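You operate a simulated robot arm through the tools that you are given. There is no shell and no other tool.

You are at the controls of a simulated robot arm. One attempt, no reset.

## Task
Warm the extruder up and start it at speed 1.
Fine: The purge lever stays at TRAY. Extruder switch on, heat on. Press START only once the band and head displays show 180 or more.

Only the result counts: the job must be done as asked and must still hold three seconds after the hand-in. Knocking over, shifting, dropping, spilling or breaking anything else fails it.

## Robot
A 6-joint arm with a two-finger parallel gripper, fixed in place. Base frame: the origin is at the foot of the arm, x ahead of it, y to its left, z up. Readings come in m, rad, newtons and seconds.
With the tool pointing down near the work surface it reaches from about 0.24 to 0.66 m from the base axis. Its first joint turns from -2.897 to 2.897 rad. Payload 1.57 kg.
The TCP is the grasp point between the finger pads, 0.03 m short of the fingertips. In the tool frame z runs along the fingers and y along their closing line. The gripper opens to 0.11 m. The fingers are 0.024 m wide and 0.012 m thick; the gripper's body (0.048 by 0.112 m) begins 0.078 m behind the TCP.
Orientation is that of the tool frame in the base frame, as a unit quaternion [x, y, z, w]. With the fingers straight down and closing along the base's y, the tool's x points along the base's -x, its y along +y and its z along -z.

## Interface
- The arm moves only by the tool arm_command. Its argument "rows" is a list of rows, each a list of 6 numbers: the shift along the tool's x, y, z in m, then the turn, a rotation vector about the tool's x, y, z in rad. In form: [[x, y, z, rx, ry, rz], ...]. A call has 1 to 20 rows; each row shifts and turns the commanded pose from where the row before left it, along the tool's axes as they then stand. "hand" is the finger opening in m, from 0 to 0.11, set as the call begins (left out, the last holds). Each row takes 0.2 s and may step no farther than 0.05 m and 0.15 rad from the row before; otherwise, or with a gripper value out of range, the whole call is refused. A pose out of reach is approached as far as the arm can. The call stops where the force on the tool passes 40 N (or 10 N more than at its start, if that is more) or the arm is blocked; 0.2 s more then pass. The fingers move at their own pace (about 0.108 m/s each) and stop on an object; they squeeze with about 28 N. The grip force told is the motor's: it shows also when the fingers shut on nothing. Time passes only in rows, and 0.2 s behind the last, so rows that do not move let the fingers close. It gives the time, the measured TCP pose, the force on the tool (base axes), the opening and the grip force at its end, in the units of the frame above (readings bear some noise), with the torque about the TCP (base axes, N m) and any sound that the robot's microphone picked up, and new pictures: "views" is both (left out), scene, wrist or none.
- Cameras (640 x 400 px; columns grow to the right, rows downward): "scene" is fixed at [0.2214, 0.6502, 1.1555]; the picture's right is [-0.98, 0.19, 0.00], its down [0.18, 0.93, -0.32] and it looks along [-0.06, -0.31, -0.95] (base axes); focal length 214 px, centre (320, 200). "wrist" rides on the gripper at [0.07, 0.016, -0.141] in the tool frame; the picture's right is [-0.23, 0.97, 0.00], its down [-0.86, -0.20, -0.48] and it looks along [-0.47, -0.11, 0.88] (tool axes); focal length 222 px, centre (320, 200).
- move_column(by): slides the trunk up (or, below 0, down) by that many m; the arm rides with it, the base frame stays. It gives what a move gives, with no picture.
- probe_pixels(camera, pixels): for up to 12 pixels [column, row] of the newest picture of that camera ("zoom" is the newest enlarged one), the place [x, y, z] in the base frame of the surface seen there, good to about 0.003 m. The clock stands still meanwhile.
- zoom(camera, box): a new picture of the part [left, top, right, bottom] of that camera's present view, enlarged. The clock stands still meanwhile.
- sign_off(): hands the job in; it is judged then, once.

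Unless the task says otherwise, let go and move clear before handing in.

The tools are called after "Emit:" by a JSON object that holds its "name" and its "arguments". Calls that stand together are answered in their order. arm_command: Moves the arm, as the interface text tells. Its arguments: {"type":"object","properties":{"rows":{"type":"array"},"hand":{"type":"number"},"views":{"type":"string","enum":["both","scene","wrist","none"]}},"required":["rows"]} The other tools are called the same way: move_column (by) slides the trunk up or down; probe_pixels (camera, pixels) gives the place of the surface under pixels of a picture; zoom (camera, box) takes an enlarged picture of a part of a camera's view; sign_off () hands the job in.

At the start:

```text
time: 0.0
position: [0.0998, 0.3646, 0.8915]
orientation: [0.0, 1.0, 0.0, 0.001]
contact_force: [0.4, -0.5, 0.1]
wrist_torque: [0.0, 0.02, 0.0]
grip_width: 0.1098
grip_force: 0.0
trunk travel left (down, up): [-0.025, 0.565]
```

scene: 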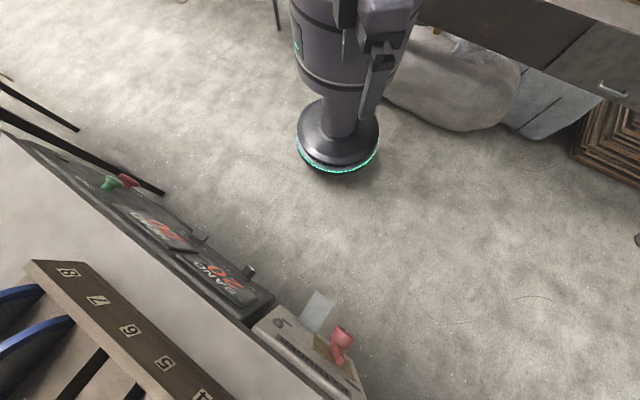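
wrist: 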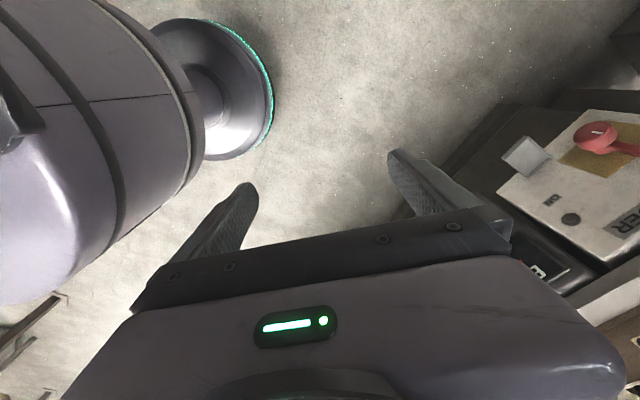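

The scene picture shows a control panel at lower left (displays BAND/HEAD showing 20 around (150-230, 225-280), green/red buttons at (112,183)/(127,180), and a separate box with a red knob at (340,345)). I'll zoom in to read the labels before moving.

Emit:
{"name": "zoom", "arguments": {"camera": "scene", "box": [60, 140, 300, 290]}}

Emit:
{"name": "zoom", "arguments": {"camera": "scene", "box": [220, 280, 400, 400]}}

Emit:
{"name": "zoom", "arguments": {"camera": "wrist", "box": [440, 80, 640, 300]}}

```text
2.67 times, centred on (180, 215) of scene
```

zoom: 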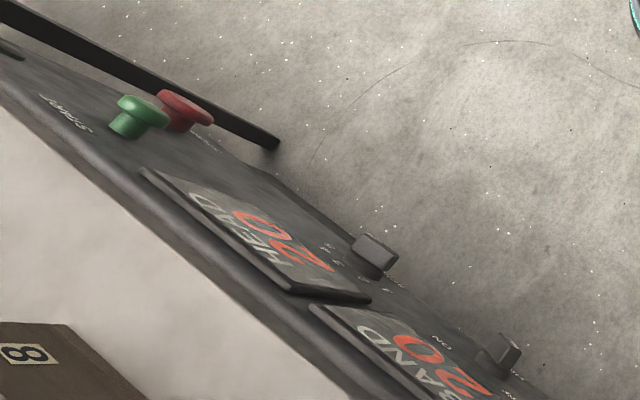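

```text
3.33 times, centred on (310, 340) of scene
```

zoom: 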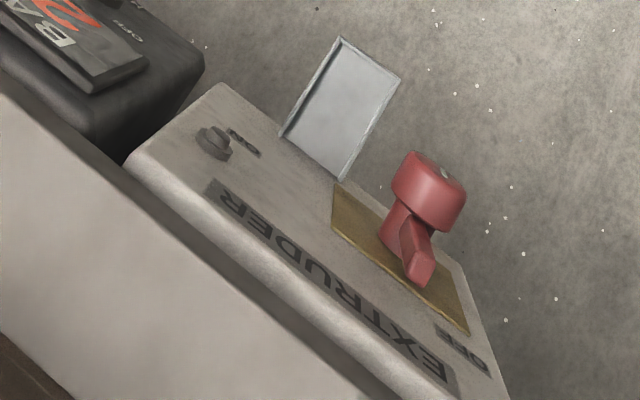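

```text
1.82 times, centred on (540, 190) of wrist
```

zoom: 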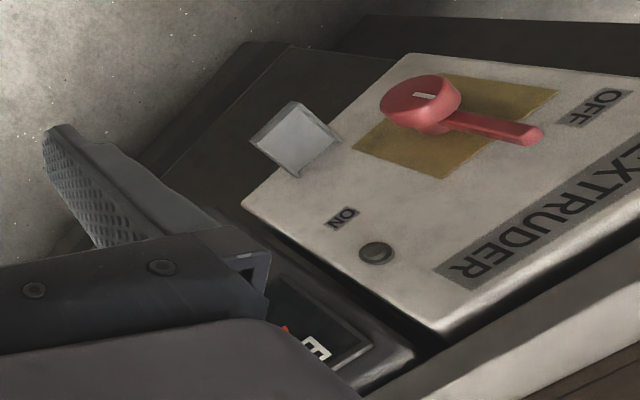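

The zooms show a rotary red handle pointing toward OFF on the EXTRUDER box, plus two small dark switches by BAND/HEAD and the START/stop buttons. I'll probe positions of these surfaces.

Emit:
{"name": "probe_pixels", "arguments": {"camera": "scene", "pixels": [[112, 183], [127, 180], [145, 215], [150, 235], [213, 278], [200, 237], [249, 270], [340, 332], [337, 355], [279, 322], [318, 310], [300, 345]]}}

Emit:
{"name": "probe_pixels", "arguments": {"camera": "wrist", "pixels": [[525, 155], [595, 132], [625, 148], [571, 218], [552, 200], [600, 165], [520, 190], [600, 250], [590, 115], [470, 200], [540, 270], [630, 130]]}}

Emit:
{"name": "probe_pixels", "arguments": {"camera": "scene", "pixels": [[100, 220], [240, 340], [60, 270], [160, 360], [30, 300], [20, 350], [50, 130], [120, 180], [20, 140], [260, 305], [360, 390], [340, 140]]}}

```text
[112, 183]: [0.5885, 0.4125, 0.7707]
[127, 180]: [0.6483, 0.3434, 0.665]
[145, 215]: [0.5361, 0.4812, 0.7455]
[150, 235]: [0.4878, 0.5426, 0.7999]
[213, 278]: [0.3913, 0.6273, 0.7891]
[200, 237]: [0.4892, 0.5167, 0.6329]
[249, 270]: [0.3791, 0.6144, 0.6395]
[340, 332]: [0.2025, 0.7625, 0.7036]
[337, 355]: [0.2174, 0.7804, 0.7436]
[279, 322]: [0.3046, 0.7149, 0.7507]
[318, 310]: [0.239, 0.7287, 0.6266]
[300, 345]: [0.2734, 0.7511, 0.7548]
```

```text
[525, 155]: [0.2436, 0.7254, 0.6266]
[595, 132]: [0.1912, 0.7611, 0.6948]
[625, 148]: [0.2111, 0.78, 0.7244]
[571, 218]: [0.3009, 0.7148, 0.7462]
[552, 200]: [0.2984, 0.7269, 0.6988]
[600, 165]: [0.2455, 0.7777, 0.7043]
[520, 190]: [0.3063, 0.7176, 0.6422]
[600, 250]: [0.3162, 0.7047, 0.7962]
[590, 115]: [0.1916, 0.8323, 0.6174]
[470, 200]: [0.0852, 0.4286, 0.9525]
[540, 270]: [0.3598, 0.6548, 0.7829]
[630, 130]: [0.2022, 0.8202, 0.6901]
```

```text
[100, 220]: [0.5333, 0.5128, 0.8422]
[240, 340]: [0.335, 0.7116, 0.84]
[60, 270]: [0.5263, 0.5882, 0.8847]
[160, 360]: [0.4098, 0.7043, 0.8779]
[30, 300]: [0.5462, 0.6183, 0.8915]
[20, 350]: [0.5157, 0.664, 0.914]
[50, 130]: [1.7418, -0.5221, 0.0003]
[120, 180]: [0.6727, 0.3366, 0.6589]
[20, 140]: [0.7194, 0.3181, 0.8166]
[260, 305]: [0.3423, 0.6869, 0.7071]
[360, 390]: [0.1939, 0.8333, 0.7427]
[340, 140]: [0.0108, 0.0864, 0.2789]
```

The panels are vertical faces about 0.73 m from the base along the direction (0.69, 0.72), with controls between z 0.63 and 0.77. I'll move out a bit, yaw the tool to face them and start pitching it forward to look at the controls.

Emit:
{"name": "arm_command", "arguments": {"rows": [[-0.025, 0.034, 0, 0, 0, 0], [-0.025, 0.034, 0, 0, 0, 0], [-0.025, 0.034, 0, 0, 0, 0], [-0.025, 0.034, 0, 0, 0, 0], [0, 0, 0, 0, 0, -0.134], [0, 0, 0, 0, 0, -0.134], [0, 0, 0, 0, 0, -0.134], [0, 0, 0, 0, 0, -0.134], [0, 0, 0, 0, 0, -0.134], [0, 0, 0, 0, 0, -0.134]], "views": "both"}}

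```text
time: 2.2
position: [0.2004, 0.5007, 0.8908]
orientation: [-0.393, 0.92, 0.0, 0.0]
contact_force: [0.2, -0.6, 0.5]
wrist_torque: [0.0, 0.02, -0.01]
grip_width: 0.1098
grip_force: 0.0
trunk travel left (down, up): [-0.025, 0.565]
```

scene: 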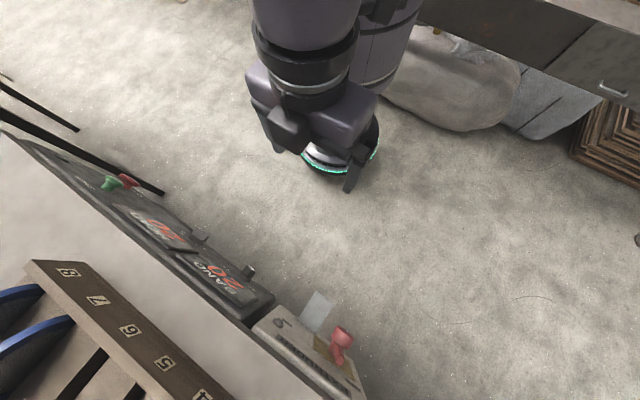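
wrist: 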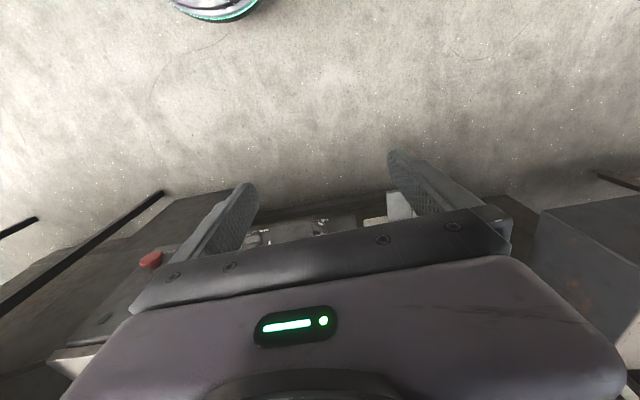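

The yaw worked and the panel now lies at the bottom of the wrist picture. Next I'll pitch the tool forward to horizontal so the camera faces the panel.

Emit:
{"name": "arm_command", "arguments": {"rows": [[0, 0, 0, 0, -0.131, 0], [0, 0, 0, 0, -0.131, 0], [0, 0, 0, 0, -0.131, 0], [0, 0, 0, 0, -0.131, 0], [0, 0, 0, 0, -0.131, 0], [0, 0, 0, 0, -0.131, 0], [0, 0, 0, 0, -0.131, 0], [0, 0, 0, 0, -0.131, 0]], "views": "both"}}

```text
time: 4.0
position: [0.1998, 0.5005, 0.89]
orientation: [-0.338, 0.797, 0.196, 0.461]
contact_force: [-0.2, 0.5, -0.4]
wrist_torque: [-0.03, 0.06, 0.01]
grip_width: 0.1103
grip_force: 0.1
trunk travel left (down, up): [-0.025, 0.565]
```

scene: 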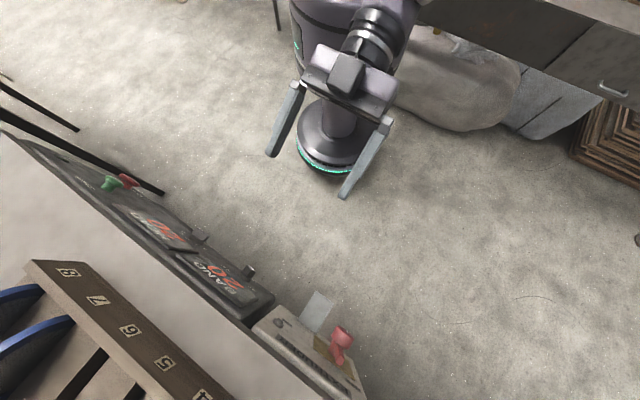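
wrist: 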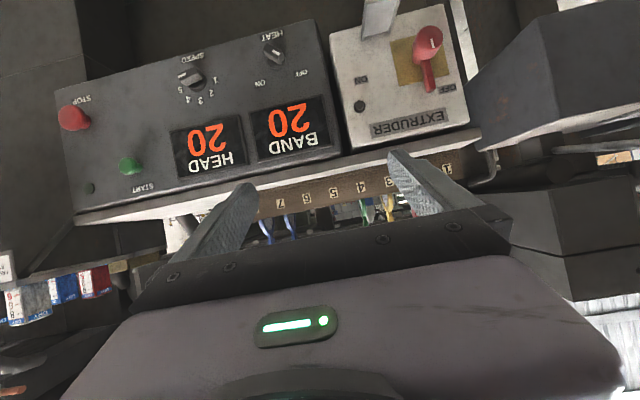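

The full control panel is visible upside down: STOP (73,118), START (130,167), SPEED knob (190,78), HEAT switch (272,55), EXTRUDER handle (428,50) and the displays. I'll zoom to read the switch positions.

Emit:
{"name": "zoom", "arguments": {"camera": "wrist", "box": [150, 10, 350, 135]}}

Emit:
{"name": "zoom", "arguments": {"camera": "wrist", "box": [310, 0, 510, 150]}}

Emit:
{"name": "zoom", "arguments": {"camera": "wrist", "box": [40, 60, 260, 220]}}

Emit:
{"name": "probe_pixels", "arguments": {"camera": "wrist", "pixels": [[73, 118], [130, 165], [190, 76], [205, 88], [272, 48], [278, 60], [250, 60], [428, 38], [430, 85], [380, 15], [362, 107], [110, 130]]}}

```text
3.20 times, centred on (250, 72) of wrist
```

zoom: 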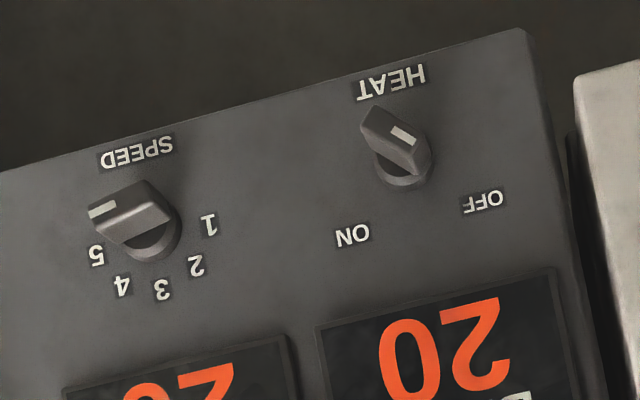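

```text
2.67 times, centred on (410, 75) of wrist
```

zoom: 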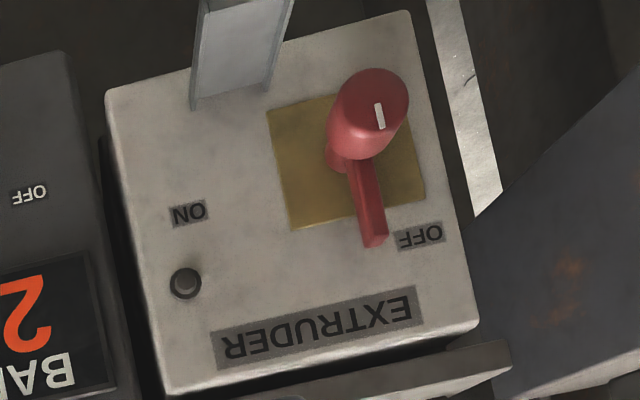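

```text
2.50 times, centred on (150, 140) of wrist
```

zoom: 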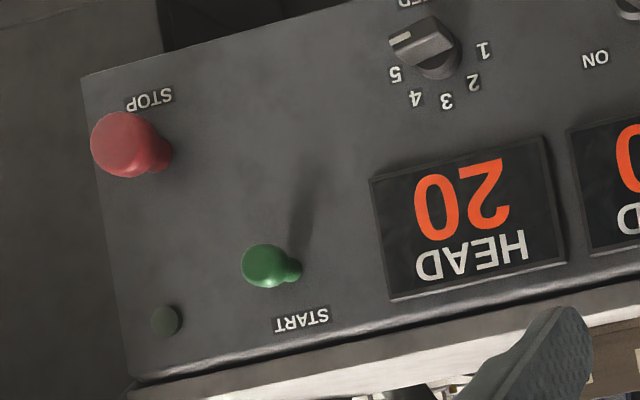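

```text
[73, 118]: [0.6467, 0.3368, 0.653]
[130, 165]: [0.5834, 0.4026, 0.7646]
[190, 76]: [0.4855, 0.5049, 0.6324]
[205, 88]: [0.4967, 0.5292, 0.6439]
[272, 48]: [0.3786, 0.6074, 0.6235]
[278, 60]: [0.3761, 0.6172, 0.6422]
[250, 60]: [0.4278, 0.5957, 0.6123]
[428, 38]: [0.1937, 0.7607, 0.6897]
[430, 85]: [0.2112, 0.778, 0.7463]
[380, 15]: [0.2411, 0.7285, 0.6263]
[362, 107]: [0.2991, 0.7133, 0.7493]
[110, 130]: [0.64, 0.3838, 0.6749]
```

The zooms show: EXTRUDER handle pointing up at OFF (ON is a quarter-turn clockwise), HEAT pointing up-left at OFF (ON up-right), SPEED pointing to 5 (1 is on the far left side). I'll probe the neighbouring obstacles (dark block at right of wrist view, grey plate) before moving in.

Emit:
{"name": "probe_pixels", "arguments": {"camera": "wrist", "pixels": [[490, 80], [540, 110], [600, 60], [480, 145], [560, 20], [365, 30], [390, 5], [372, 35], [395, 30], [620, 120], [500, 20], [440, 145]]}}

Emit:
{"name": "probe_pixels", "arguments": {"camera": "scene", "pixels": [[318, 297], [328, 302], [303, 328], [310, 330], [322, 325], [345, 335], [333, 330], [340, 362], [325, 345], [350, 355], [370, 370], [390, 395]]}}

```text
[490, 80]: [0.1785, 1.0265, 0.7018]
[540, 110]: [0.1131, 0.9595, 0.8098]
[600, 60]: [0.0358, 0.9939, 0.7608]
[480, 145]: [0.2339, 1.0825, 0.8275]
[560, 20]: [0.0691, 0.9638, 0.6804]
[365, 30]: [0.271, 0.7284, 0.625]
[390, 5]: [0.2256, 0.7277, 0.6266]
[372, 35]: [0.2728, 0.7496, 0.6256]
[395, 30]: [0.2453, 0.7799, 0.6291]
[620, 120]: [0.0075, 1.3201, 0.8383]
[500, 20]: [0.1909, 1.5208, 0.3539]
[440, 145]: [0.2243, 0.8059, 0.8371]
```

```text
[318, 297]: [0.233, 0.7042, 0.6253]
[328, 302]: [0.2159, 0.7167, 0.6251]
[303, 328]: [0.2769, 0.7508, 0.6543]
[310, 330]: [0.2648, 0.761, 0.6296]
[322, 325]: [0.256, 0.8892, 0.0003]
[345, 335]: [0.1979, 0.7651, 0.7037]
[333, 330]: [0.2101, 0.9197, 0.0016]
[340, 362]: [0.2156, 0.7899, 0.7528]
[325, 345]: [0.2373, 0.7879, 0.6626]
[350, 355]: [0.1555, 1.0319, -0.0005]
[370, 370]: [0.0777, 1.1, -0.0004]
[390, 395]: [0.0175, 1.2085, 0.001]
```

The plate is a horizontal tray at z≈0.627, r well below the handle, and the dark block is set back, so the approach is clear. I'll finish pitching to horizontal and move in front of the extruder handle.

Emit:
{"name": "arm_command", "arguments": {"rows": [[0, 0, 0, 0, -0.1307, 0], [0, 0, 0, 0, -0.1307, 0], [0, 0, 0, 0, -0.1307, 0], [0, 0, 0, 0, -0.1307, 0], [0.03, 0.03, 0, 0, 0, 0], [0.03, 0.03, 0, 0, 0, 0], [0.03, 0.03, 0, 0, 0, 0], [0.03, 0.03, 0, 0, 0, 0], [0.02, 0.03, 0, 0, 0, 0], [0.015, 0.033, 0, 0, 0, 0]], "views": "both", "hand": 0.04}}

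```text
time: 6.2
position: [0.0428, 0.6374, 0.7423]
orientation: [-0.277, 0.651, 0.276, 0.651]
contact_force: [-0.2, 0.5, 0.6]
wrist_torque: [0.0, 0.02, 0.04]
grip_width: 0.0399
grip_force: 0.0
out of reach, approached as far as the arm can: row 3, 4
trunk travel left (down, up): [-0.025, 0.565]
```

scene: 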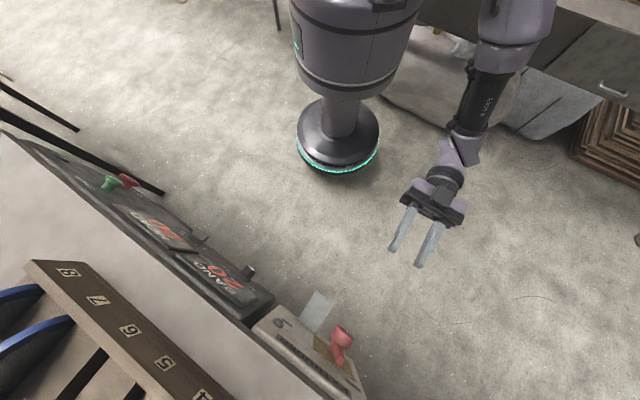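
wrist: 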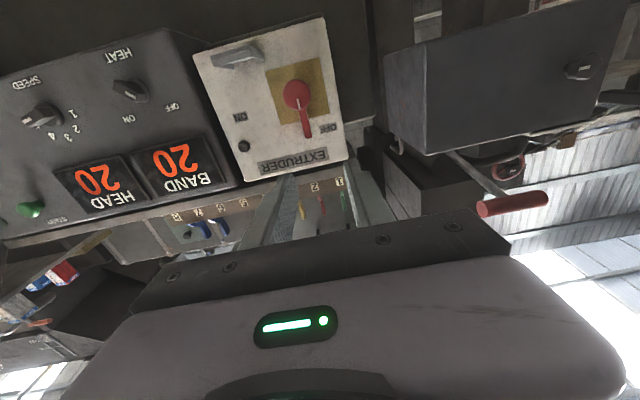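

The tool is now horizontal facing the panel (TCP d≈0.49), with the extruder handle at (297,100); a red lever at (512,203), likely the purge lever, is off to the side. I'll zoom and probe the handle precisely.

Emit:
{"name": "zoom", "arguments": {"camera": "wrist", "box": [190, 10, 360, 180]}}

Emit:
{"name": "probe_pixels", "arguments": {"camera": "wrist", "pixels": [[297, 95], [304, 115], [307, 132], [308, 136], [290, 105], [275, 80], [322, 125], [512, 203], [470, 175], [240, 118], [255, 52], [215, 65]]}}

Emit:
{"name": "zoom", "arguments": {"camera": "wrist", "box": [380, 0, 640, 240]}}

```text
2.35 times, centred on (275, 95) of wrist
```

zoom: 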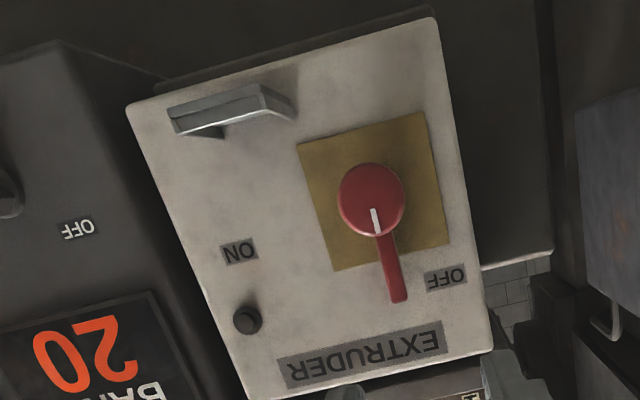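

```text
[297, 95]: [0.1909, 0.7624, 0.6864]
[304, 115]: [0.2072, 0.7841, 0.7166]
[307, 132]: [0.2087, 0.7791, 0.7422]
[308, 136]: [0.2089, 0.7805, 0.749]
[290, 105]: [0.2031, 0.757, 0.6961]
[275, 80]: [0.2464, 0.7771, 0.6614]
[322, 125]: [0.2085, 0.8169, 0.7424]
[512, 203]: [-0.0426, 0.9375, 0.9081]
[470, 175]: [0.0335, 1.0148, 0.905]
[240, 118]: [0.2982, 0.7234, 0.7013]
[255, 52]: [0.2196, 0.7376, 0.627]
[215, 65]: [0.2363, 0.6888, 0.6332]
```

```text
1.67 times, centred on (510, 120) of wrist
```

zoom: 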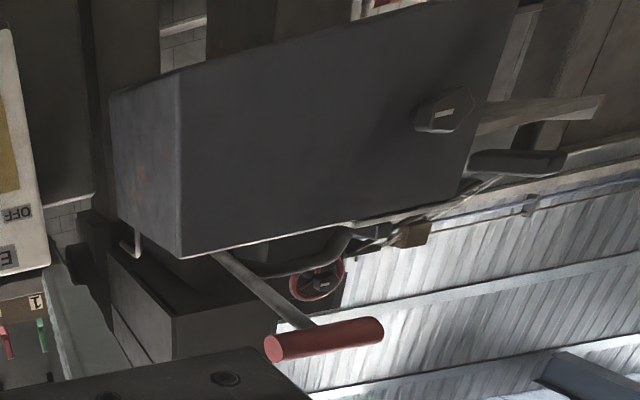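

The handle's axis is at about r=-0.390, z=0.686 and its lever tip at z≈0.75, d≈0.707. I'll close to a narrow straddle and approach to just short of the lever, then check alignment.

Emit:
{"name": "arm_command", "arguments": {"rows": [[0.0093, -0.021, 0.03, 0, 0, 0], [0, 0, 0.03, 0, 0, 0], [0, 0, 0.03, 0, 0, 0], [0, 0, 0.03, 0, 0, 0], [0, 0, 0.03, 0, 0, 0]], "views": "both", "hand": 0.035}}

```text
time: 7.4
position: [0.1591, 0.731, 0.7342]
orientation: [-0.277, 0.65, 0.277, 0.651]
contact_force: [-0.3, -0.1, 1.0]
wrist_torque: [-0.03, 0.02, 0.01]
grip_width: 0.0349
grip_force: 0.1
trunk travel left (down, up): [-0.025, 0.565]
```

scene: 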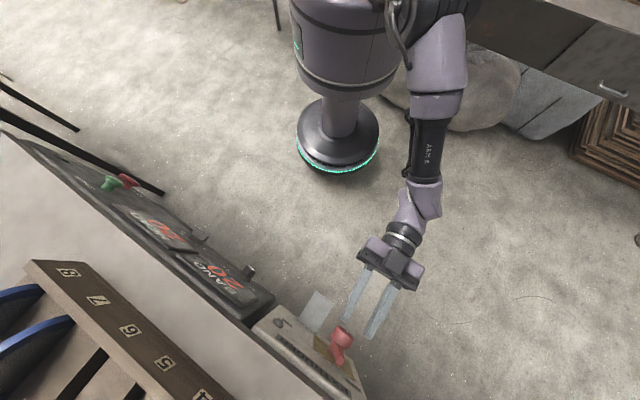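
wrist: 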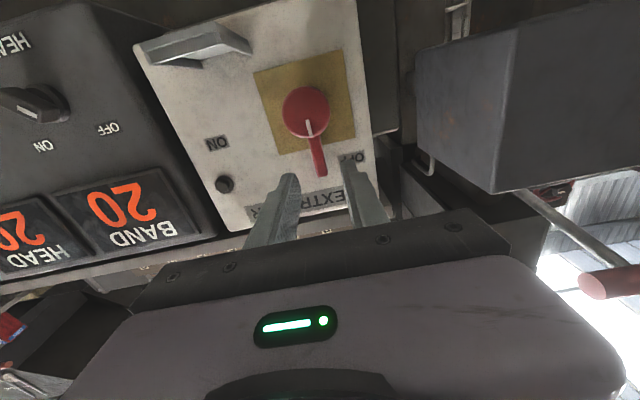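

The fingers straddle the lever line well (tips at (285,180) and (353,160), lever tip at (318,172)). I'll advance so the fingertips overlap the lever and narrow the opening around it.

Emit:
{"name": "arm_command", "arguments": {"rows": [[0.001, 0, 0.03, 0, 0, 0], [0, 0, 0.022, 0, 0, 0]], "views": "wrist"}}

Emit:
{"name": "arm_command", "arguments": {"rows": [[0, 0, 0, 0, 0, 0], [0, 0, 0, 0, 0, 0]], "views": "wrist", "hand": 0.018}}

```text
time: 8.0
position: [0.1958, 0.7692, 0.7332]
orientation: [-0.277, 0.651, 0.276, 0.651]
contact_force: [0.9, 0.7, -0.1]
wrist_torque: [-0.05, 0.01, 0.02]
grip_width: 0.0349
grip_force: 0.1
trunk travel left (down, up): [-0.025, 0.565]
```

wrist: 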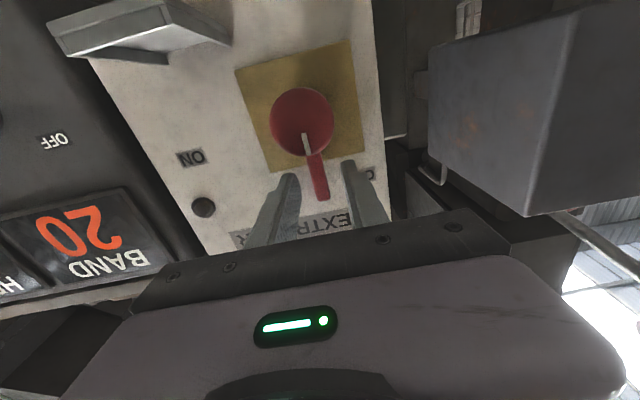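

```text
time: 8.6
position: [0.1966, 0.7696, 0.7342]
orientation: [-0.277, 0.65, 0.277, 0.651]
contact_force: [-0.1, -0.5, -0.5]
wrist_torque: [0.01, -0.01, -0.02]
grip_width: 0.0178
grip_force: 0.2
trunk travel left (down, up): [-0.025, 0.565]
```

wrist: 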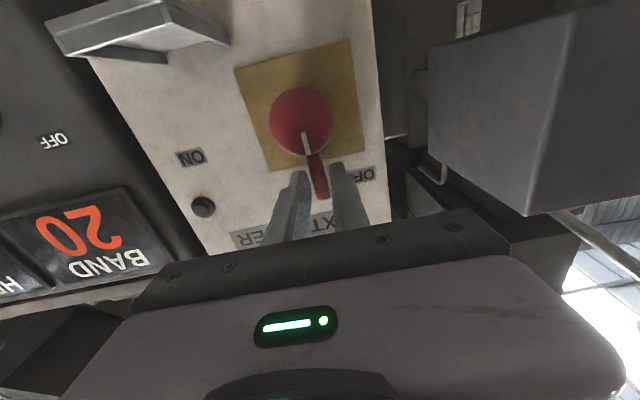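

The fingers cage the lever at 0.018 opening without contact force. Now I'll sweep it clockwise around the knob axis, first half.

Emit:
{"name": "arm_command", "arguments": {"rows": [[0.0004, -0.0062, 0, 0, 0, 0.131], [0.0004, -0.0062, 0, 0, 0, 0.131], [0.0004, -0.0062, 0, 0, 0, 0.131], [0.0004, -0.0062, 0, 0, 0, 0.131], [0.0004, -0.0062, 0, 0, 0, 0.131], [0.0004, -0.0062, 0, 0, 0, 0.131]], "views": "both"}}

```text
time: 10.0
position: [0.2188, 0.7489, 0.7181]
orientation: [-0.005, 0.707, 0.505, 0.496]
contact_force: [0.0, 0.4, 0.1]
wrist_torque: [0.0, 0.02, 0.01]
grip_width: 0.0181
grip_force: 0.0
trunk travel left (down, up): [-0.025, 0.565]
```

scene: 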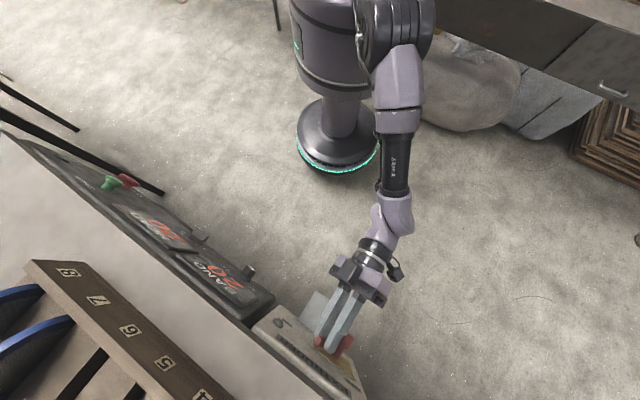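
wrist: 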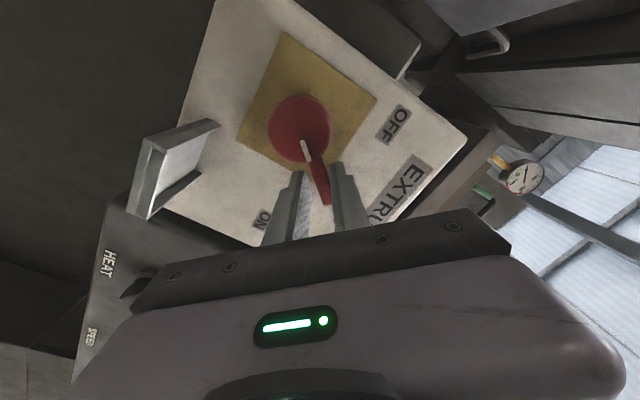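

The lever has followed the gripper about halfway (still between the fingers at (318,180)), with no force. I'll continue the second half.

Emit:
{"name": "arm_command", "arguments": {"rows": [[0.0004, -0.0062, 0, 0, 0, 0.131], [0.0004, -0.0062, 0, 0, 0, 0.131], [0.0004, -0.0062, 0, 0, 0, 0.131], [0.0004, -0.0062, 0, 0, 0, 0.131], [0.0004, -0.0062, 0, 0, 0, 0.131], [0.0004, -0.0062, 0, 0, 0, 0.131]], "views": "both"}}

```text
time: 11.0
position: [0.1994, 0.7411, 0.7114]
orientation: [0.133, 0.699, 0.558, 0.427]
contact_force: [3.1, -6.3, 5.5]
wrist_torque: [-0.08, -0.04, -0.07]
grip_width: 0.0174
grip_force: 0.1
out of reach, approached as far as the arm can: row 1, 2, 3, 4, 5
trunk travel left (down, up): [-0.025, 0.565]
stopped in row 5: the force on the tool passed its limit at 161 N (the readings are from after the stop); the commanded pose is now the measured one
```

scene: 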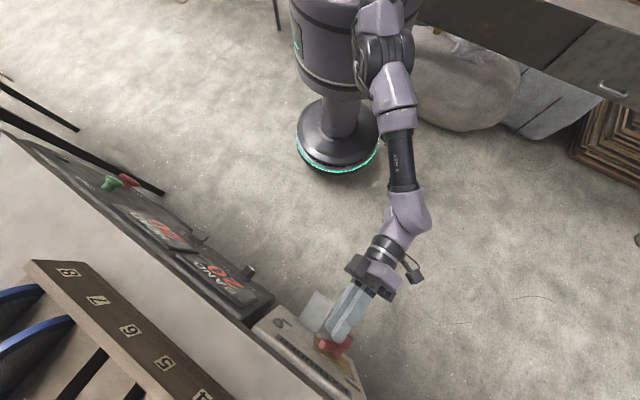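
wrist: 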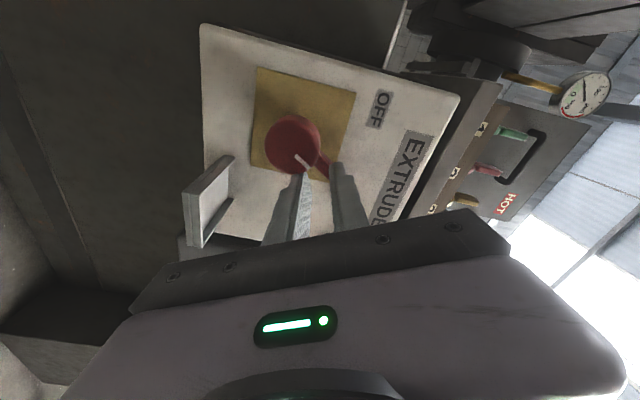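

The arm ran out of reach at a roll of about 63° and stopped on force; the lever looks turned roughly half-way (knob mark at (303,160)). I'll back straight out and reassess.

Emit:
{"name": "arm_command", "arguments": {"rows": [[0, 0, 0, 0, 0, 0]], "views": "wrist", "hand": 0.04}}

Emit:
{"name": "zoom", "arguments": {"camera": "wrist", "box": [180, 20, 480, 250]}}

```text
time: 11.4
position: [0.1969, 0.7405, 0.7083]
orientation: [0.131, 0.7, 0.557, 0.427]
contact_force: [2.0, -1.6, 0.3]
wrist_torque: [-0.08, -0.03, -0.03]
grip_width: 0.0412
grip_force: 0.9
trunk travel left (down, up): [-0.025, 0.565]
```

wrist: 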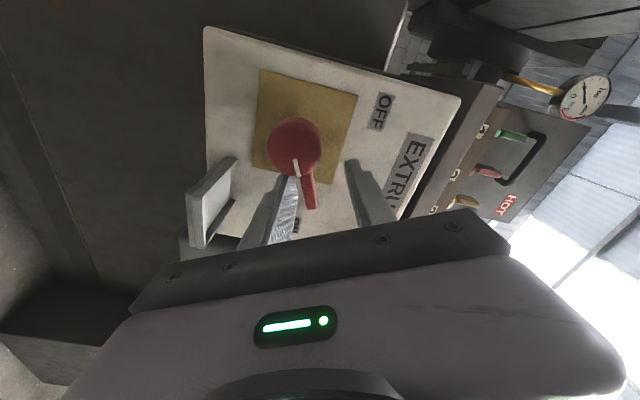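

```text
1.74 times, centred on (330, 135) of wrist
```

zoom: 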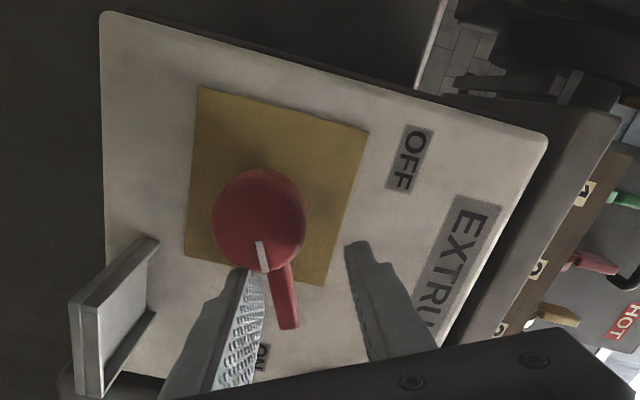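

The lever now stands at roughly 58° of the 90°. I'll back the fingers straight out and roll the hand back to neutral, to finish with a push instead.

Emit:
{"name": "arm_command", "arguments": {"rows": [[0, 0, -0.02, 0, 0, 0], [0, 0, -0.03, 0, 0, 0], [0, 0, -0.03, 0, 0, 0]], "views": "none"}}

Emit:
{"name": "arm_command", "arguments": {"rows": [[0, 0, 0, 0, 0, -0.137], [0, 0, 0, 0, 0, -0.137], [0, 0, 0, 0, 0, -0.137], [0, 0, 0, 0, 0, -0.137], [0, 0, 0, 0, 0, -0.137], [0, 0, 0, 0, 0, -0.137], [0, 0, 0, 0, 0, -0.137], [0, 0, 0, 0, 0, -0.137]], "views": "both", "hand": 0}}

```text
time: 12.2
position: [0.1315, 0.734, 0.7069]
orientation: [0.131, 0.699, 0.558, 0.427]
contact_force: [0.0, 0.0, 0.6]
wrist_torque: [0.01, -0.01, 0.01]
grip_width: 0.0398
grip_force: 0.0
out of reach, approached as far as the arm can: row 1, 2, 3
trunk travel left (down, up): [-0.025, 0.565]
```

```text
time: 14.0
position: [0.1347, 0.7337, 0.7073]
orientation: [-0.253, 0.666, 0.253, 0.655]
contact_force: [0.0, -0.3, 0.8]
wrist_torque: [-0.02, 0.0, 0.03]
grip_width: 0.0
grip_force: 21.1
trunk travel left (down, up): [-0.025, 0.565]
```

scene: 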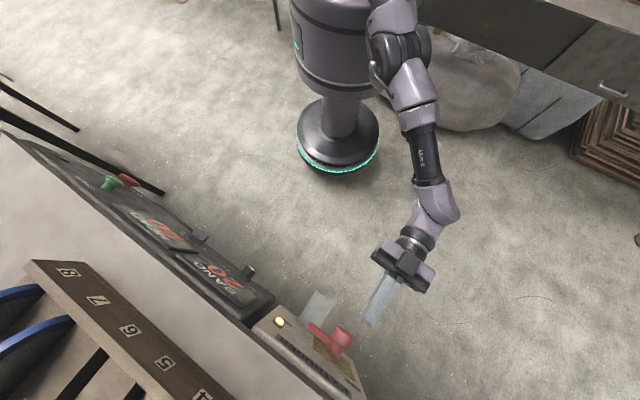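
wrist: 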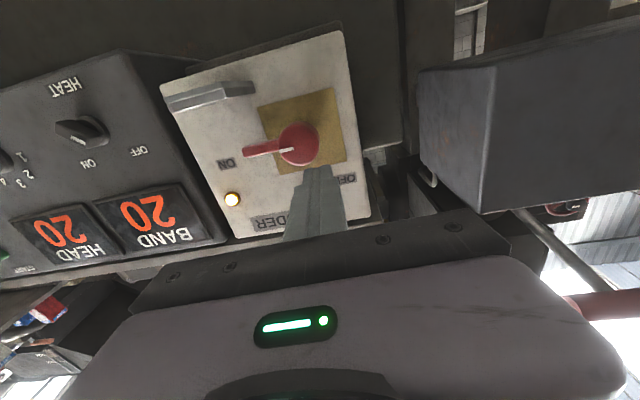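

The EXTRUDER switch is now at ON: its lever points to ON and the indicator lamp is lit yellow at (232,199). Next I'll retreat, straighten the yaw, and move in front of the HEAT knob.

Emit:
{"name": "arm_command", "arguments": {"rows": [[0, 0, -0.04, 0, 0, 0], [0, 0, -0.04, -0.075, 0, 0], [0, 0, -0.02, 0, 0, 0], [0, -0.04, 0, 0, 0, 0], [0.01, -0.04, 0, 0, 0, 0], [0.01, -0.04, 0, 0, 0, 0], [0.01, -0.04, 0, 0, 0, 0], [0.01, -0.04, 0, 0, 0, 0], [0.01, -0.04, 0, 0, 0, 0]], "views": "both"}}

```text
time: 15.9
position: [0.1604, 0.7513, 0.7075]
orientation: [-0.278, 0.655, 0.28, 0.645]
contact_force: [-7.1, -10.9, 3.8]
wrist_torque: [0.0, -0.12, -0.19]
grip_width: 0.0004
grip_force: 21.3
out of reach, approached as far as the arm can: row 1, 2, 3, 4, 5, 6, 7, 8, 9
trunk travel left (down, up): [-0.025, 0.565]
stopped in row 9: the force on the tool passed its limit at 124 N (the readings are from after the stop); the commanded pose is now the measured one
```

scene: 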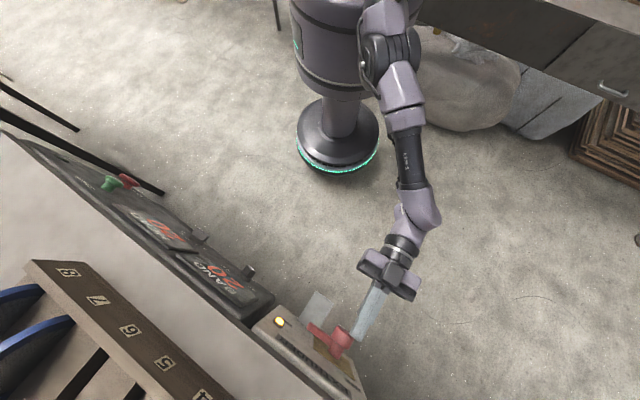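
wrist: 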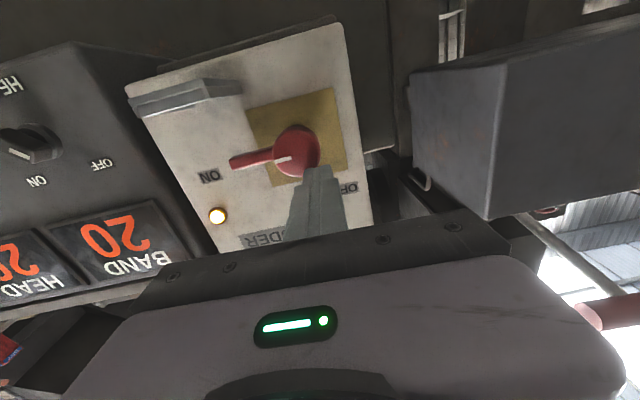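

Every row came back out of reach and the hand drifted forward until the fingertips touched the handle, so the arm is stuck at a joint limit in this posture; the lamp at (218,216) is still lit. Let me probe the arm's links to understand its posture before moving further.

Emit:
{"name": "probe_pixels", "arguments": {"camera": "scene", "pixels": [[385, 15], [375, 50], [395, 85], [405, 120], [410, 160], [415, 190], [425, 210], [405, 240], [390, 270], [340, 30], [340, 70], [310, 60]]}}

Emit:
{"name": "zoom", "arguments": {"camera": "scene", "box": [260, 0, 460, 350]}}

Emit:
{"name": "zoom", "arguments": {"camera": "wrist", "box": [120, 50, 380, 250]}}

```text
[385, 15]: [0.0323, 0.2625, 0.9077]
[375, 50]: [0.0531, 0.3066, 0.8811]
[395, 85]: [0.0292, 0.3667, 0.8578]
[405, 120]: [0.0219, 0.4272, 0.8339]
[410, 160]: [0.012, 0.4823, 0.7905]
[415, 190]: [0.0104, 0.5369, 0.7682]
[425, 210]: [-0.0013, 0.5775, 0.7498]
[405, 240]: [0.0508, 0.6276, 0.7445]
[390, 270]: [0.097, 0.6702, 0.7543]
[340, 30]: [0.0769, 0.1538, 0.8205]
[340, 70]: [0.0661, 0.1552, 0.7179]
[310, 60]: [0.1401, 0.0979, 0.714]
```

```text
1.14 times, centred on (360, 175) of scene
```

zoom: 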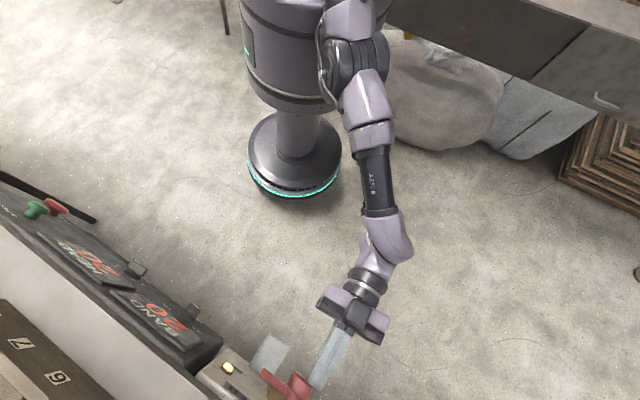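

```text
2.00 times, centred on (250, 150) of wrist
```

zoom: 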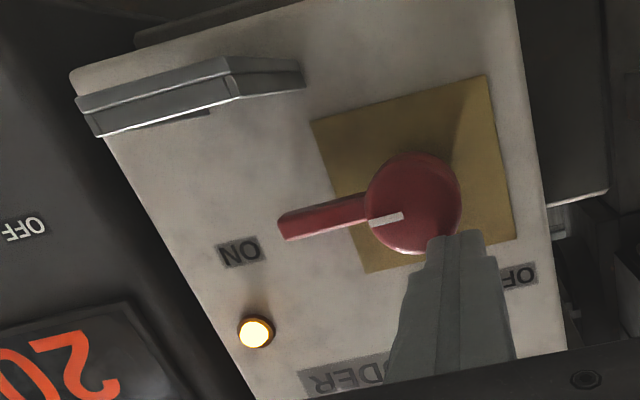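

The readings fit one explanation: the arm got stretched fully straight and its elbow flipped past straight, so it can't retract (wrist stays on a shell of constant radius). I'll first swing clear of the handle by rotating about the base axis only, then try to re-bend the elbow with a down-and-inward move in free space.

Emit:
{"name": "arm_command", "arguments": {"rows": [[0, 0.0327, -0.0201, -0.05, 0, 0], [0, 0.0327, -0.0201, -0.05, 0, 0], [0, 0.0327, -0.0201, -0.05, 0, 0], [0, 0.0327, -0.0201, -0.05, 0, 0]], "views": "both"}}

```text
time: 16.9
position: [0.008, 0.7668, 0.7077]
orientation: [-0.342, 0.624, 0.344, 0.612]
contact_force: [0.1, 0.2, 0.4]
wrist_torque: [-0.04, 0.04, 0.01]
grip_width: 0.0
grip_force: 21.7
out of reach, approached as far as the arm can: row 3
trunk travel left (down, up): [-0.025, 0.565]
```

scene: 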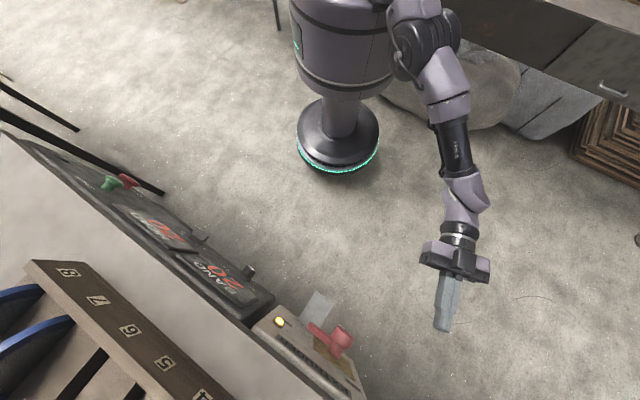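
wrist: 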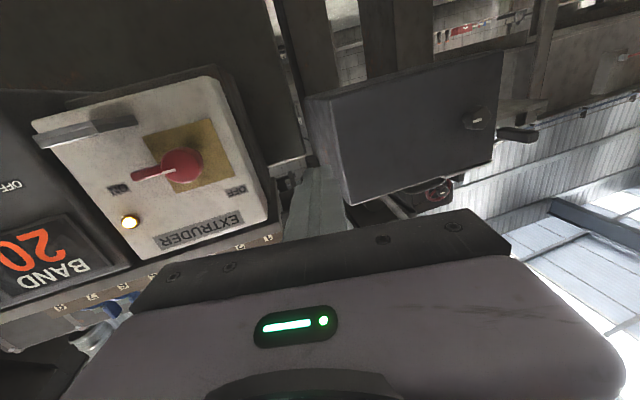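

The hand is clear and the switch lamp at (130,222) stays lit. Now I'll move down and inward to coax the elbow back into its normal bend.

Emit:
{"name": "arm_command", "arguments": {"rows": [[0.035, -0.015, -0.0245, 0, 0, 0], [0.035, -0.015, -0.0245, 0, 0, 0], [0.035, -0.015, -0.0245, 0, 0, 0]], "views": "scene"}}

```text
time: 17.7
position: [0.0035, 0.6993, 0.6219]
orientation: [-0.34, 0.625, 0.343, 0.614]
contact_force: [0.1, 0.6, -0.3]
wrist_torque: [0.03, 0.01, 0.06]
grip_width: 0.0001
grip_force: 21.6
out of reach, approached as far as the arm can: row 1
trunk travel left (down, up): [-0.025, 0.565]
```

scene: 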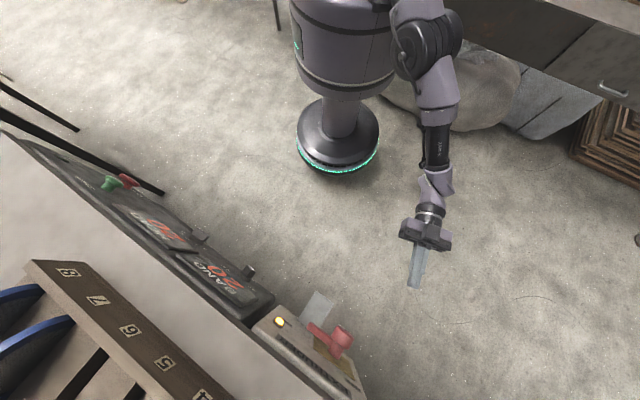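

Only the first row was limited, so the elbow appears to be bending normally again. I'll test by retracting further inward.

Emit:
{"name": "arm_command", "arguments": {"rows": [[0, -0.015, -0.0245, 0, 0, 0], [0, -0.015, -0.0245, 0, 0, 0], [0, -0.015, -0.0245, 0, 0, 0], [0, -0.015, -0.0245, 0, 0, 0]], "views": "scene"}}

```text
time: 18.7
position: [0.0011, 0.5828, 0.6275]
orientation: [-0.341, 0.625, 0.344, 0.612]
contact_force: [0.1, 0.9, 0.1]
wrist_torque: [0.04, -0.03, -0.02]
grip_width: 0.0
grip_force: 21.4
trunk travel left (down, up): [-0.025, 0.565]
```

scene: 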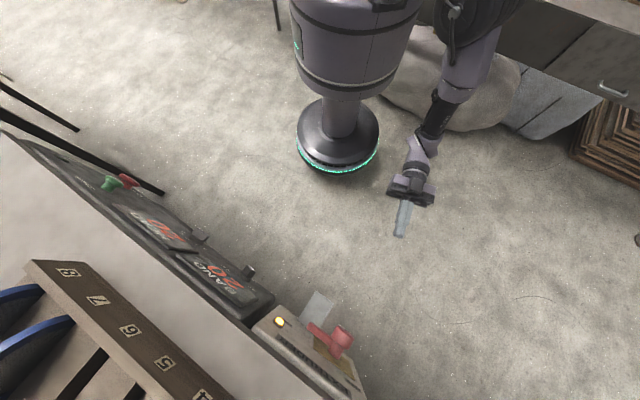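

Retraction works normally now. I'll turn the tool back to face the panel squarely and move in front of the HEAT knob at a standoff.

Emit:
{"name": "arm_command", "arguments": {"rows": [[0, 0, 0, 0.1025, 0, 0], [0, 0, 0, 0.1025, 0, 0], [0, -0.035, 0.02, 0, 0, 0], [0, -0.04, 0.02, 0, 0, 0], [0, -0.04, 0.02, 0, 0, 0], [0, -0.04, 0.02, 0, 0, 0], [0, -0.04, 0, 0, 0, 0], [0, -0.04, 0, 0, 0, 0], [-0.02, -0.02, 0, 0, 0, 0]], "views": "both"}}

```text
time: 20.7
position: [0.1458, 0.4928, 0.6342]
orientation: [-0.273, 0.66, 0.273, 0.645]
contact_force: [0.5, 0.4, 0.3]
wrist_torque: [0.01, 0.0, -0.01]
grip_width: 0.0003
grip_force: 21.0
out of reach, approached as far as the arm can: row 6, 7, 8, 9
trunk travel left (down, up): [-0.025, 0.565]
```

scene: 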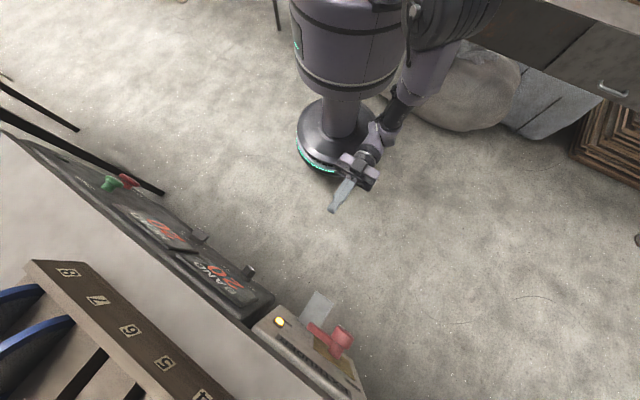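
wrist: 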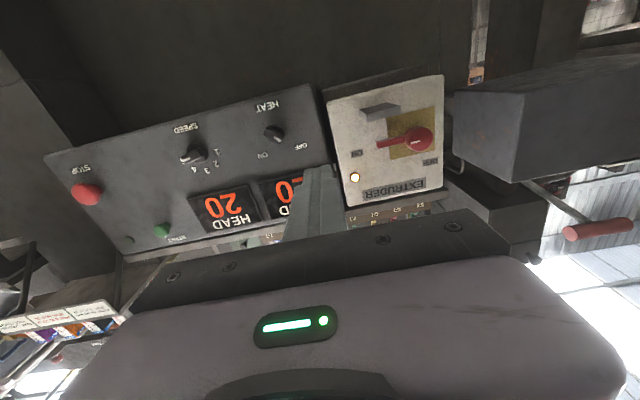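

I'm too close to the trunk at d≈0.457. I'll move outward first, then sideways to the HEAT knob.

Emit:
{"name": "arm_command", "arguments": {"rows": [[0, 0, 0.04, 0, 0, 0], [0, 0, 0.04, 0, 0, 0], [0, 0, 0.04, 0, 0, 0], [-0.01, -0.03, 0, 0, 0, 0], [-0.01, -0.03, 0, 0, 0, 0], [0, -0.028, 0, 0, 0, 0]], "views": "both"}}

```text
time: 22.1
position: [0.1892, 0.5845, 0.6357]
orientation: [-0.27, 0.662, 0.269, 0.645]
contact_force: [0.4, -0.4, -0.2]
wrist_torque: [0.01, 0.02, 0.0]
grip_width: 0.0
grip_force: 21.5
out of reach, approached as far as the arm can: row 1, 2, 3, 4, 5, 6
trunk travel left (down, up): [-0.025, 0.565]
```

scene: 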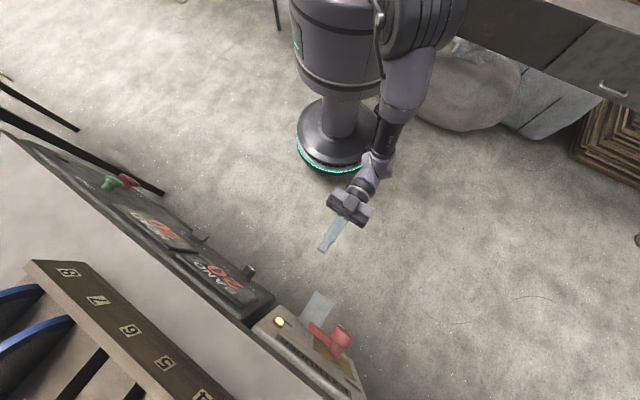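
wrist: 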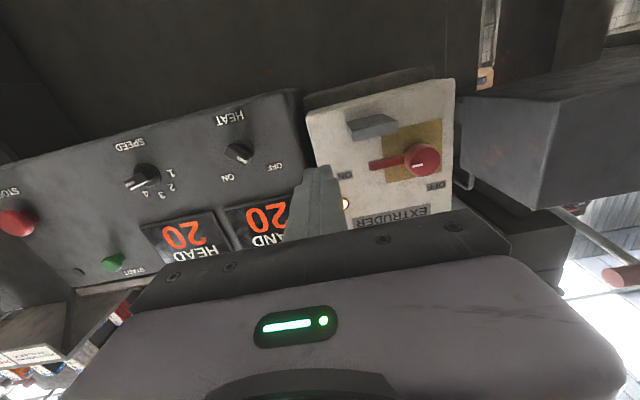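

Moving sideways to the right is still refused (r stuck near -0.27), so some wrist joint is at a limit here. Let me look at the arm's structure closely before choosing another posture.

Emit:
{"name": "zoom", "arguments": {"camera": "scene", "box": [290, 0, 490, 125]}}

Emit:
{"name": "zoom", "arguments": {"camera": "scene", "box": [300, 100, 460, 260]}}

Emit:
{"name": "probe_pixels", "arguments": {"camera": "scene", "pixels": [[378, 15], [400, 25], [425, 25], [455, 15], [410, 75], [395, 105], [388, 135], [380, 160], [365, 185], [350, 205], [335, 235], [370, 175]]}}

```text
3.20 times, centred on (390, 62) of scene
```

zoom: 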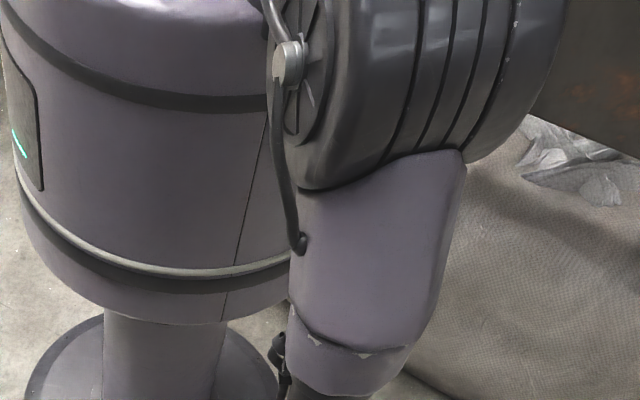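

```text
2.50 times, centred on (380, 180) of scene
```

zoom: 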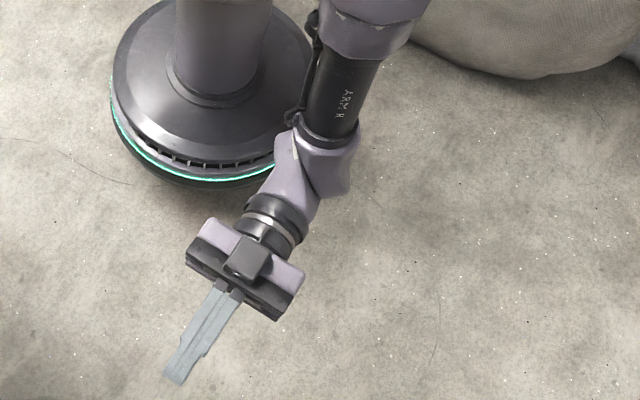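

```text
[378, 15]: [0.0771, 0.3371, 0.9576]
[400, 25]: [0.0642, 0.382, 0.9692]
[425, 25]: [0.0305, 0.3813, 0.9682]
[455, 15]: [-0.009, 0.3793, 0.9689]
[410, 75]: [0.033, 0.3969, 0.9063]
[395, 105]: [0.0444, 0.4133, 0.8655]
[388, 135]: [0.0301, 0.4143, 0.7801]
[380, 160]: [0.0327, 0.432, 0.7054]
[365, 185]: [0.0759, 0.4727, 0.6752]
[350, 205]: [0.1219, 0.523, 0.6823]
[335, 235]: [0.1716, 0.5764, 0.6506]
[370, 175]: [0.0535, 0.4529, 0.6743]
```

The forearm is hanging nearly straight down here, so the wrist bend is the limit; working nearer to the panel should be fine. I'll lower the trunk slightly to ease it, then move outward to d≈0.63 and right to the HEAT knob.

Emit:
{"name": "move_column", "arguments": {"by": -0.02}}

Emit:
{"name": "arm_command", "arguments": {"rows": [[0, 0, 0.03, 0, 0, 0], [0, 0, 0.03, 0, 0, 0], [-0.01, 0, 0.015, -0.024, -0.02, 0]], "views": "both"}}

```text
time: 22.8
position: [0.1894, 0.5849, 0.615]
orientation: [-0.271, 0.662, 0.27, 0.645]
contact_force: [0.6, -0.7, -0.4]
wrist_torque: [0.03, 0.01, 0.01]
grip_width: 0.0
grip_force: 21.2
trunk travel left (down, up): [-0.005, 0.585]
```

```text
time: 23.6
position: [0.2357, 0.6493, 0.6199]
orientation: [-0.274, 0.653, 0.277, 0.649]
contact_force: [0.3, -0.3, -0.2]
wrist_torque: [0.0, 0.03, 0.01]
grip_width: 0.0
grip_force: 21.6
out of reach, approached as far as the arm can: row 3
trunk travel left (down, up): [-0.005, 0.585]
```

scene: 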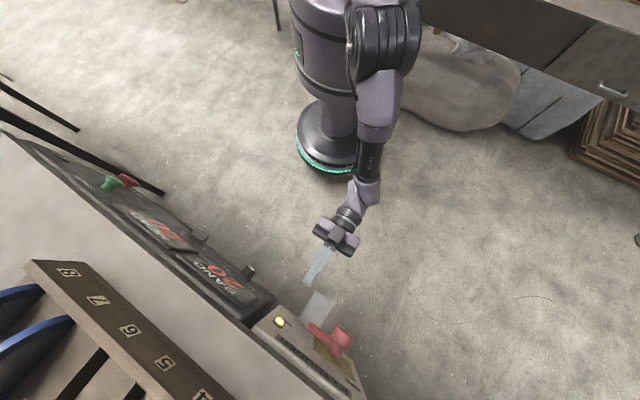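
wrist: 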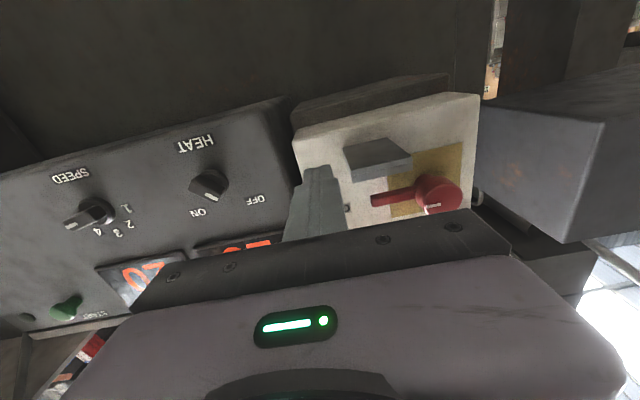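

Row 3 (levelling) hit the wrist-bend limit again, so I'll work with the tool tilted about 20° downward, which gives margin; bar knobs can be turned by orbiting a closed fingertip around them without rolling. I'll raise, tilt down, and shift right towards HEAT.

Emit:
{"name": "arm_command", "arguments": {"rows": [[-0.03, 0, -0.01, 0, 0.1, 0], [0, -0.02, 0, 0, 0.125, 0], [0, -0.03, 0, 0, 0.125, 0], [0, -0.04, 0, 0, 0, 0], [0, -0.04, 0, 0, 0, 0]], "views": "both"}}

```text
time: 24.8
position: [0.2925, 0.5966, 0.65]
orientation: [-0.315, 0.76, 0.217, 0.526]
contact_force: [0.7, 0.5, 0.5]
wrist_torque: [0.01, -0.02, -0.02]
grip_width: 0.0
grip_force: 21.7
out of reach, approached as far as the arm can: row 4, 5
trunk travel left (down, up): [-0.005, 0.585]
```

scene: 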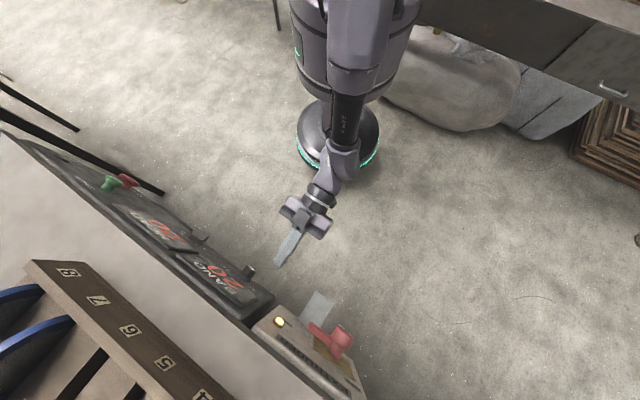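
wrist: 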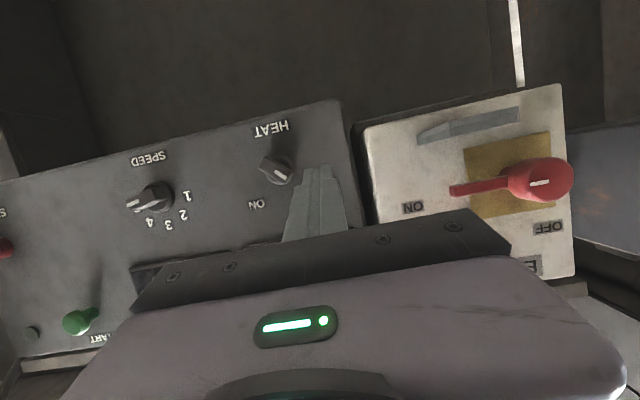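

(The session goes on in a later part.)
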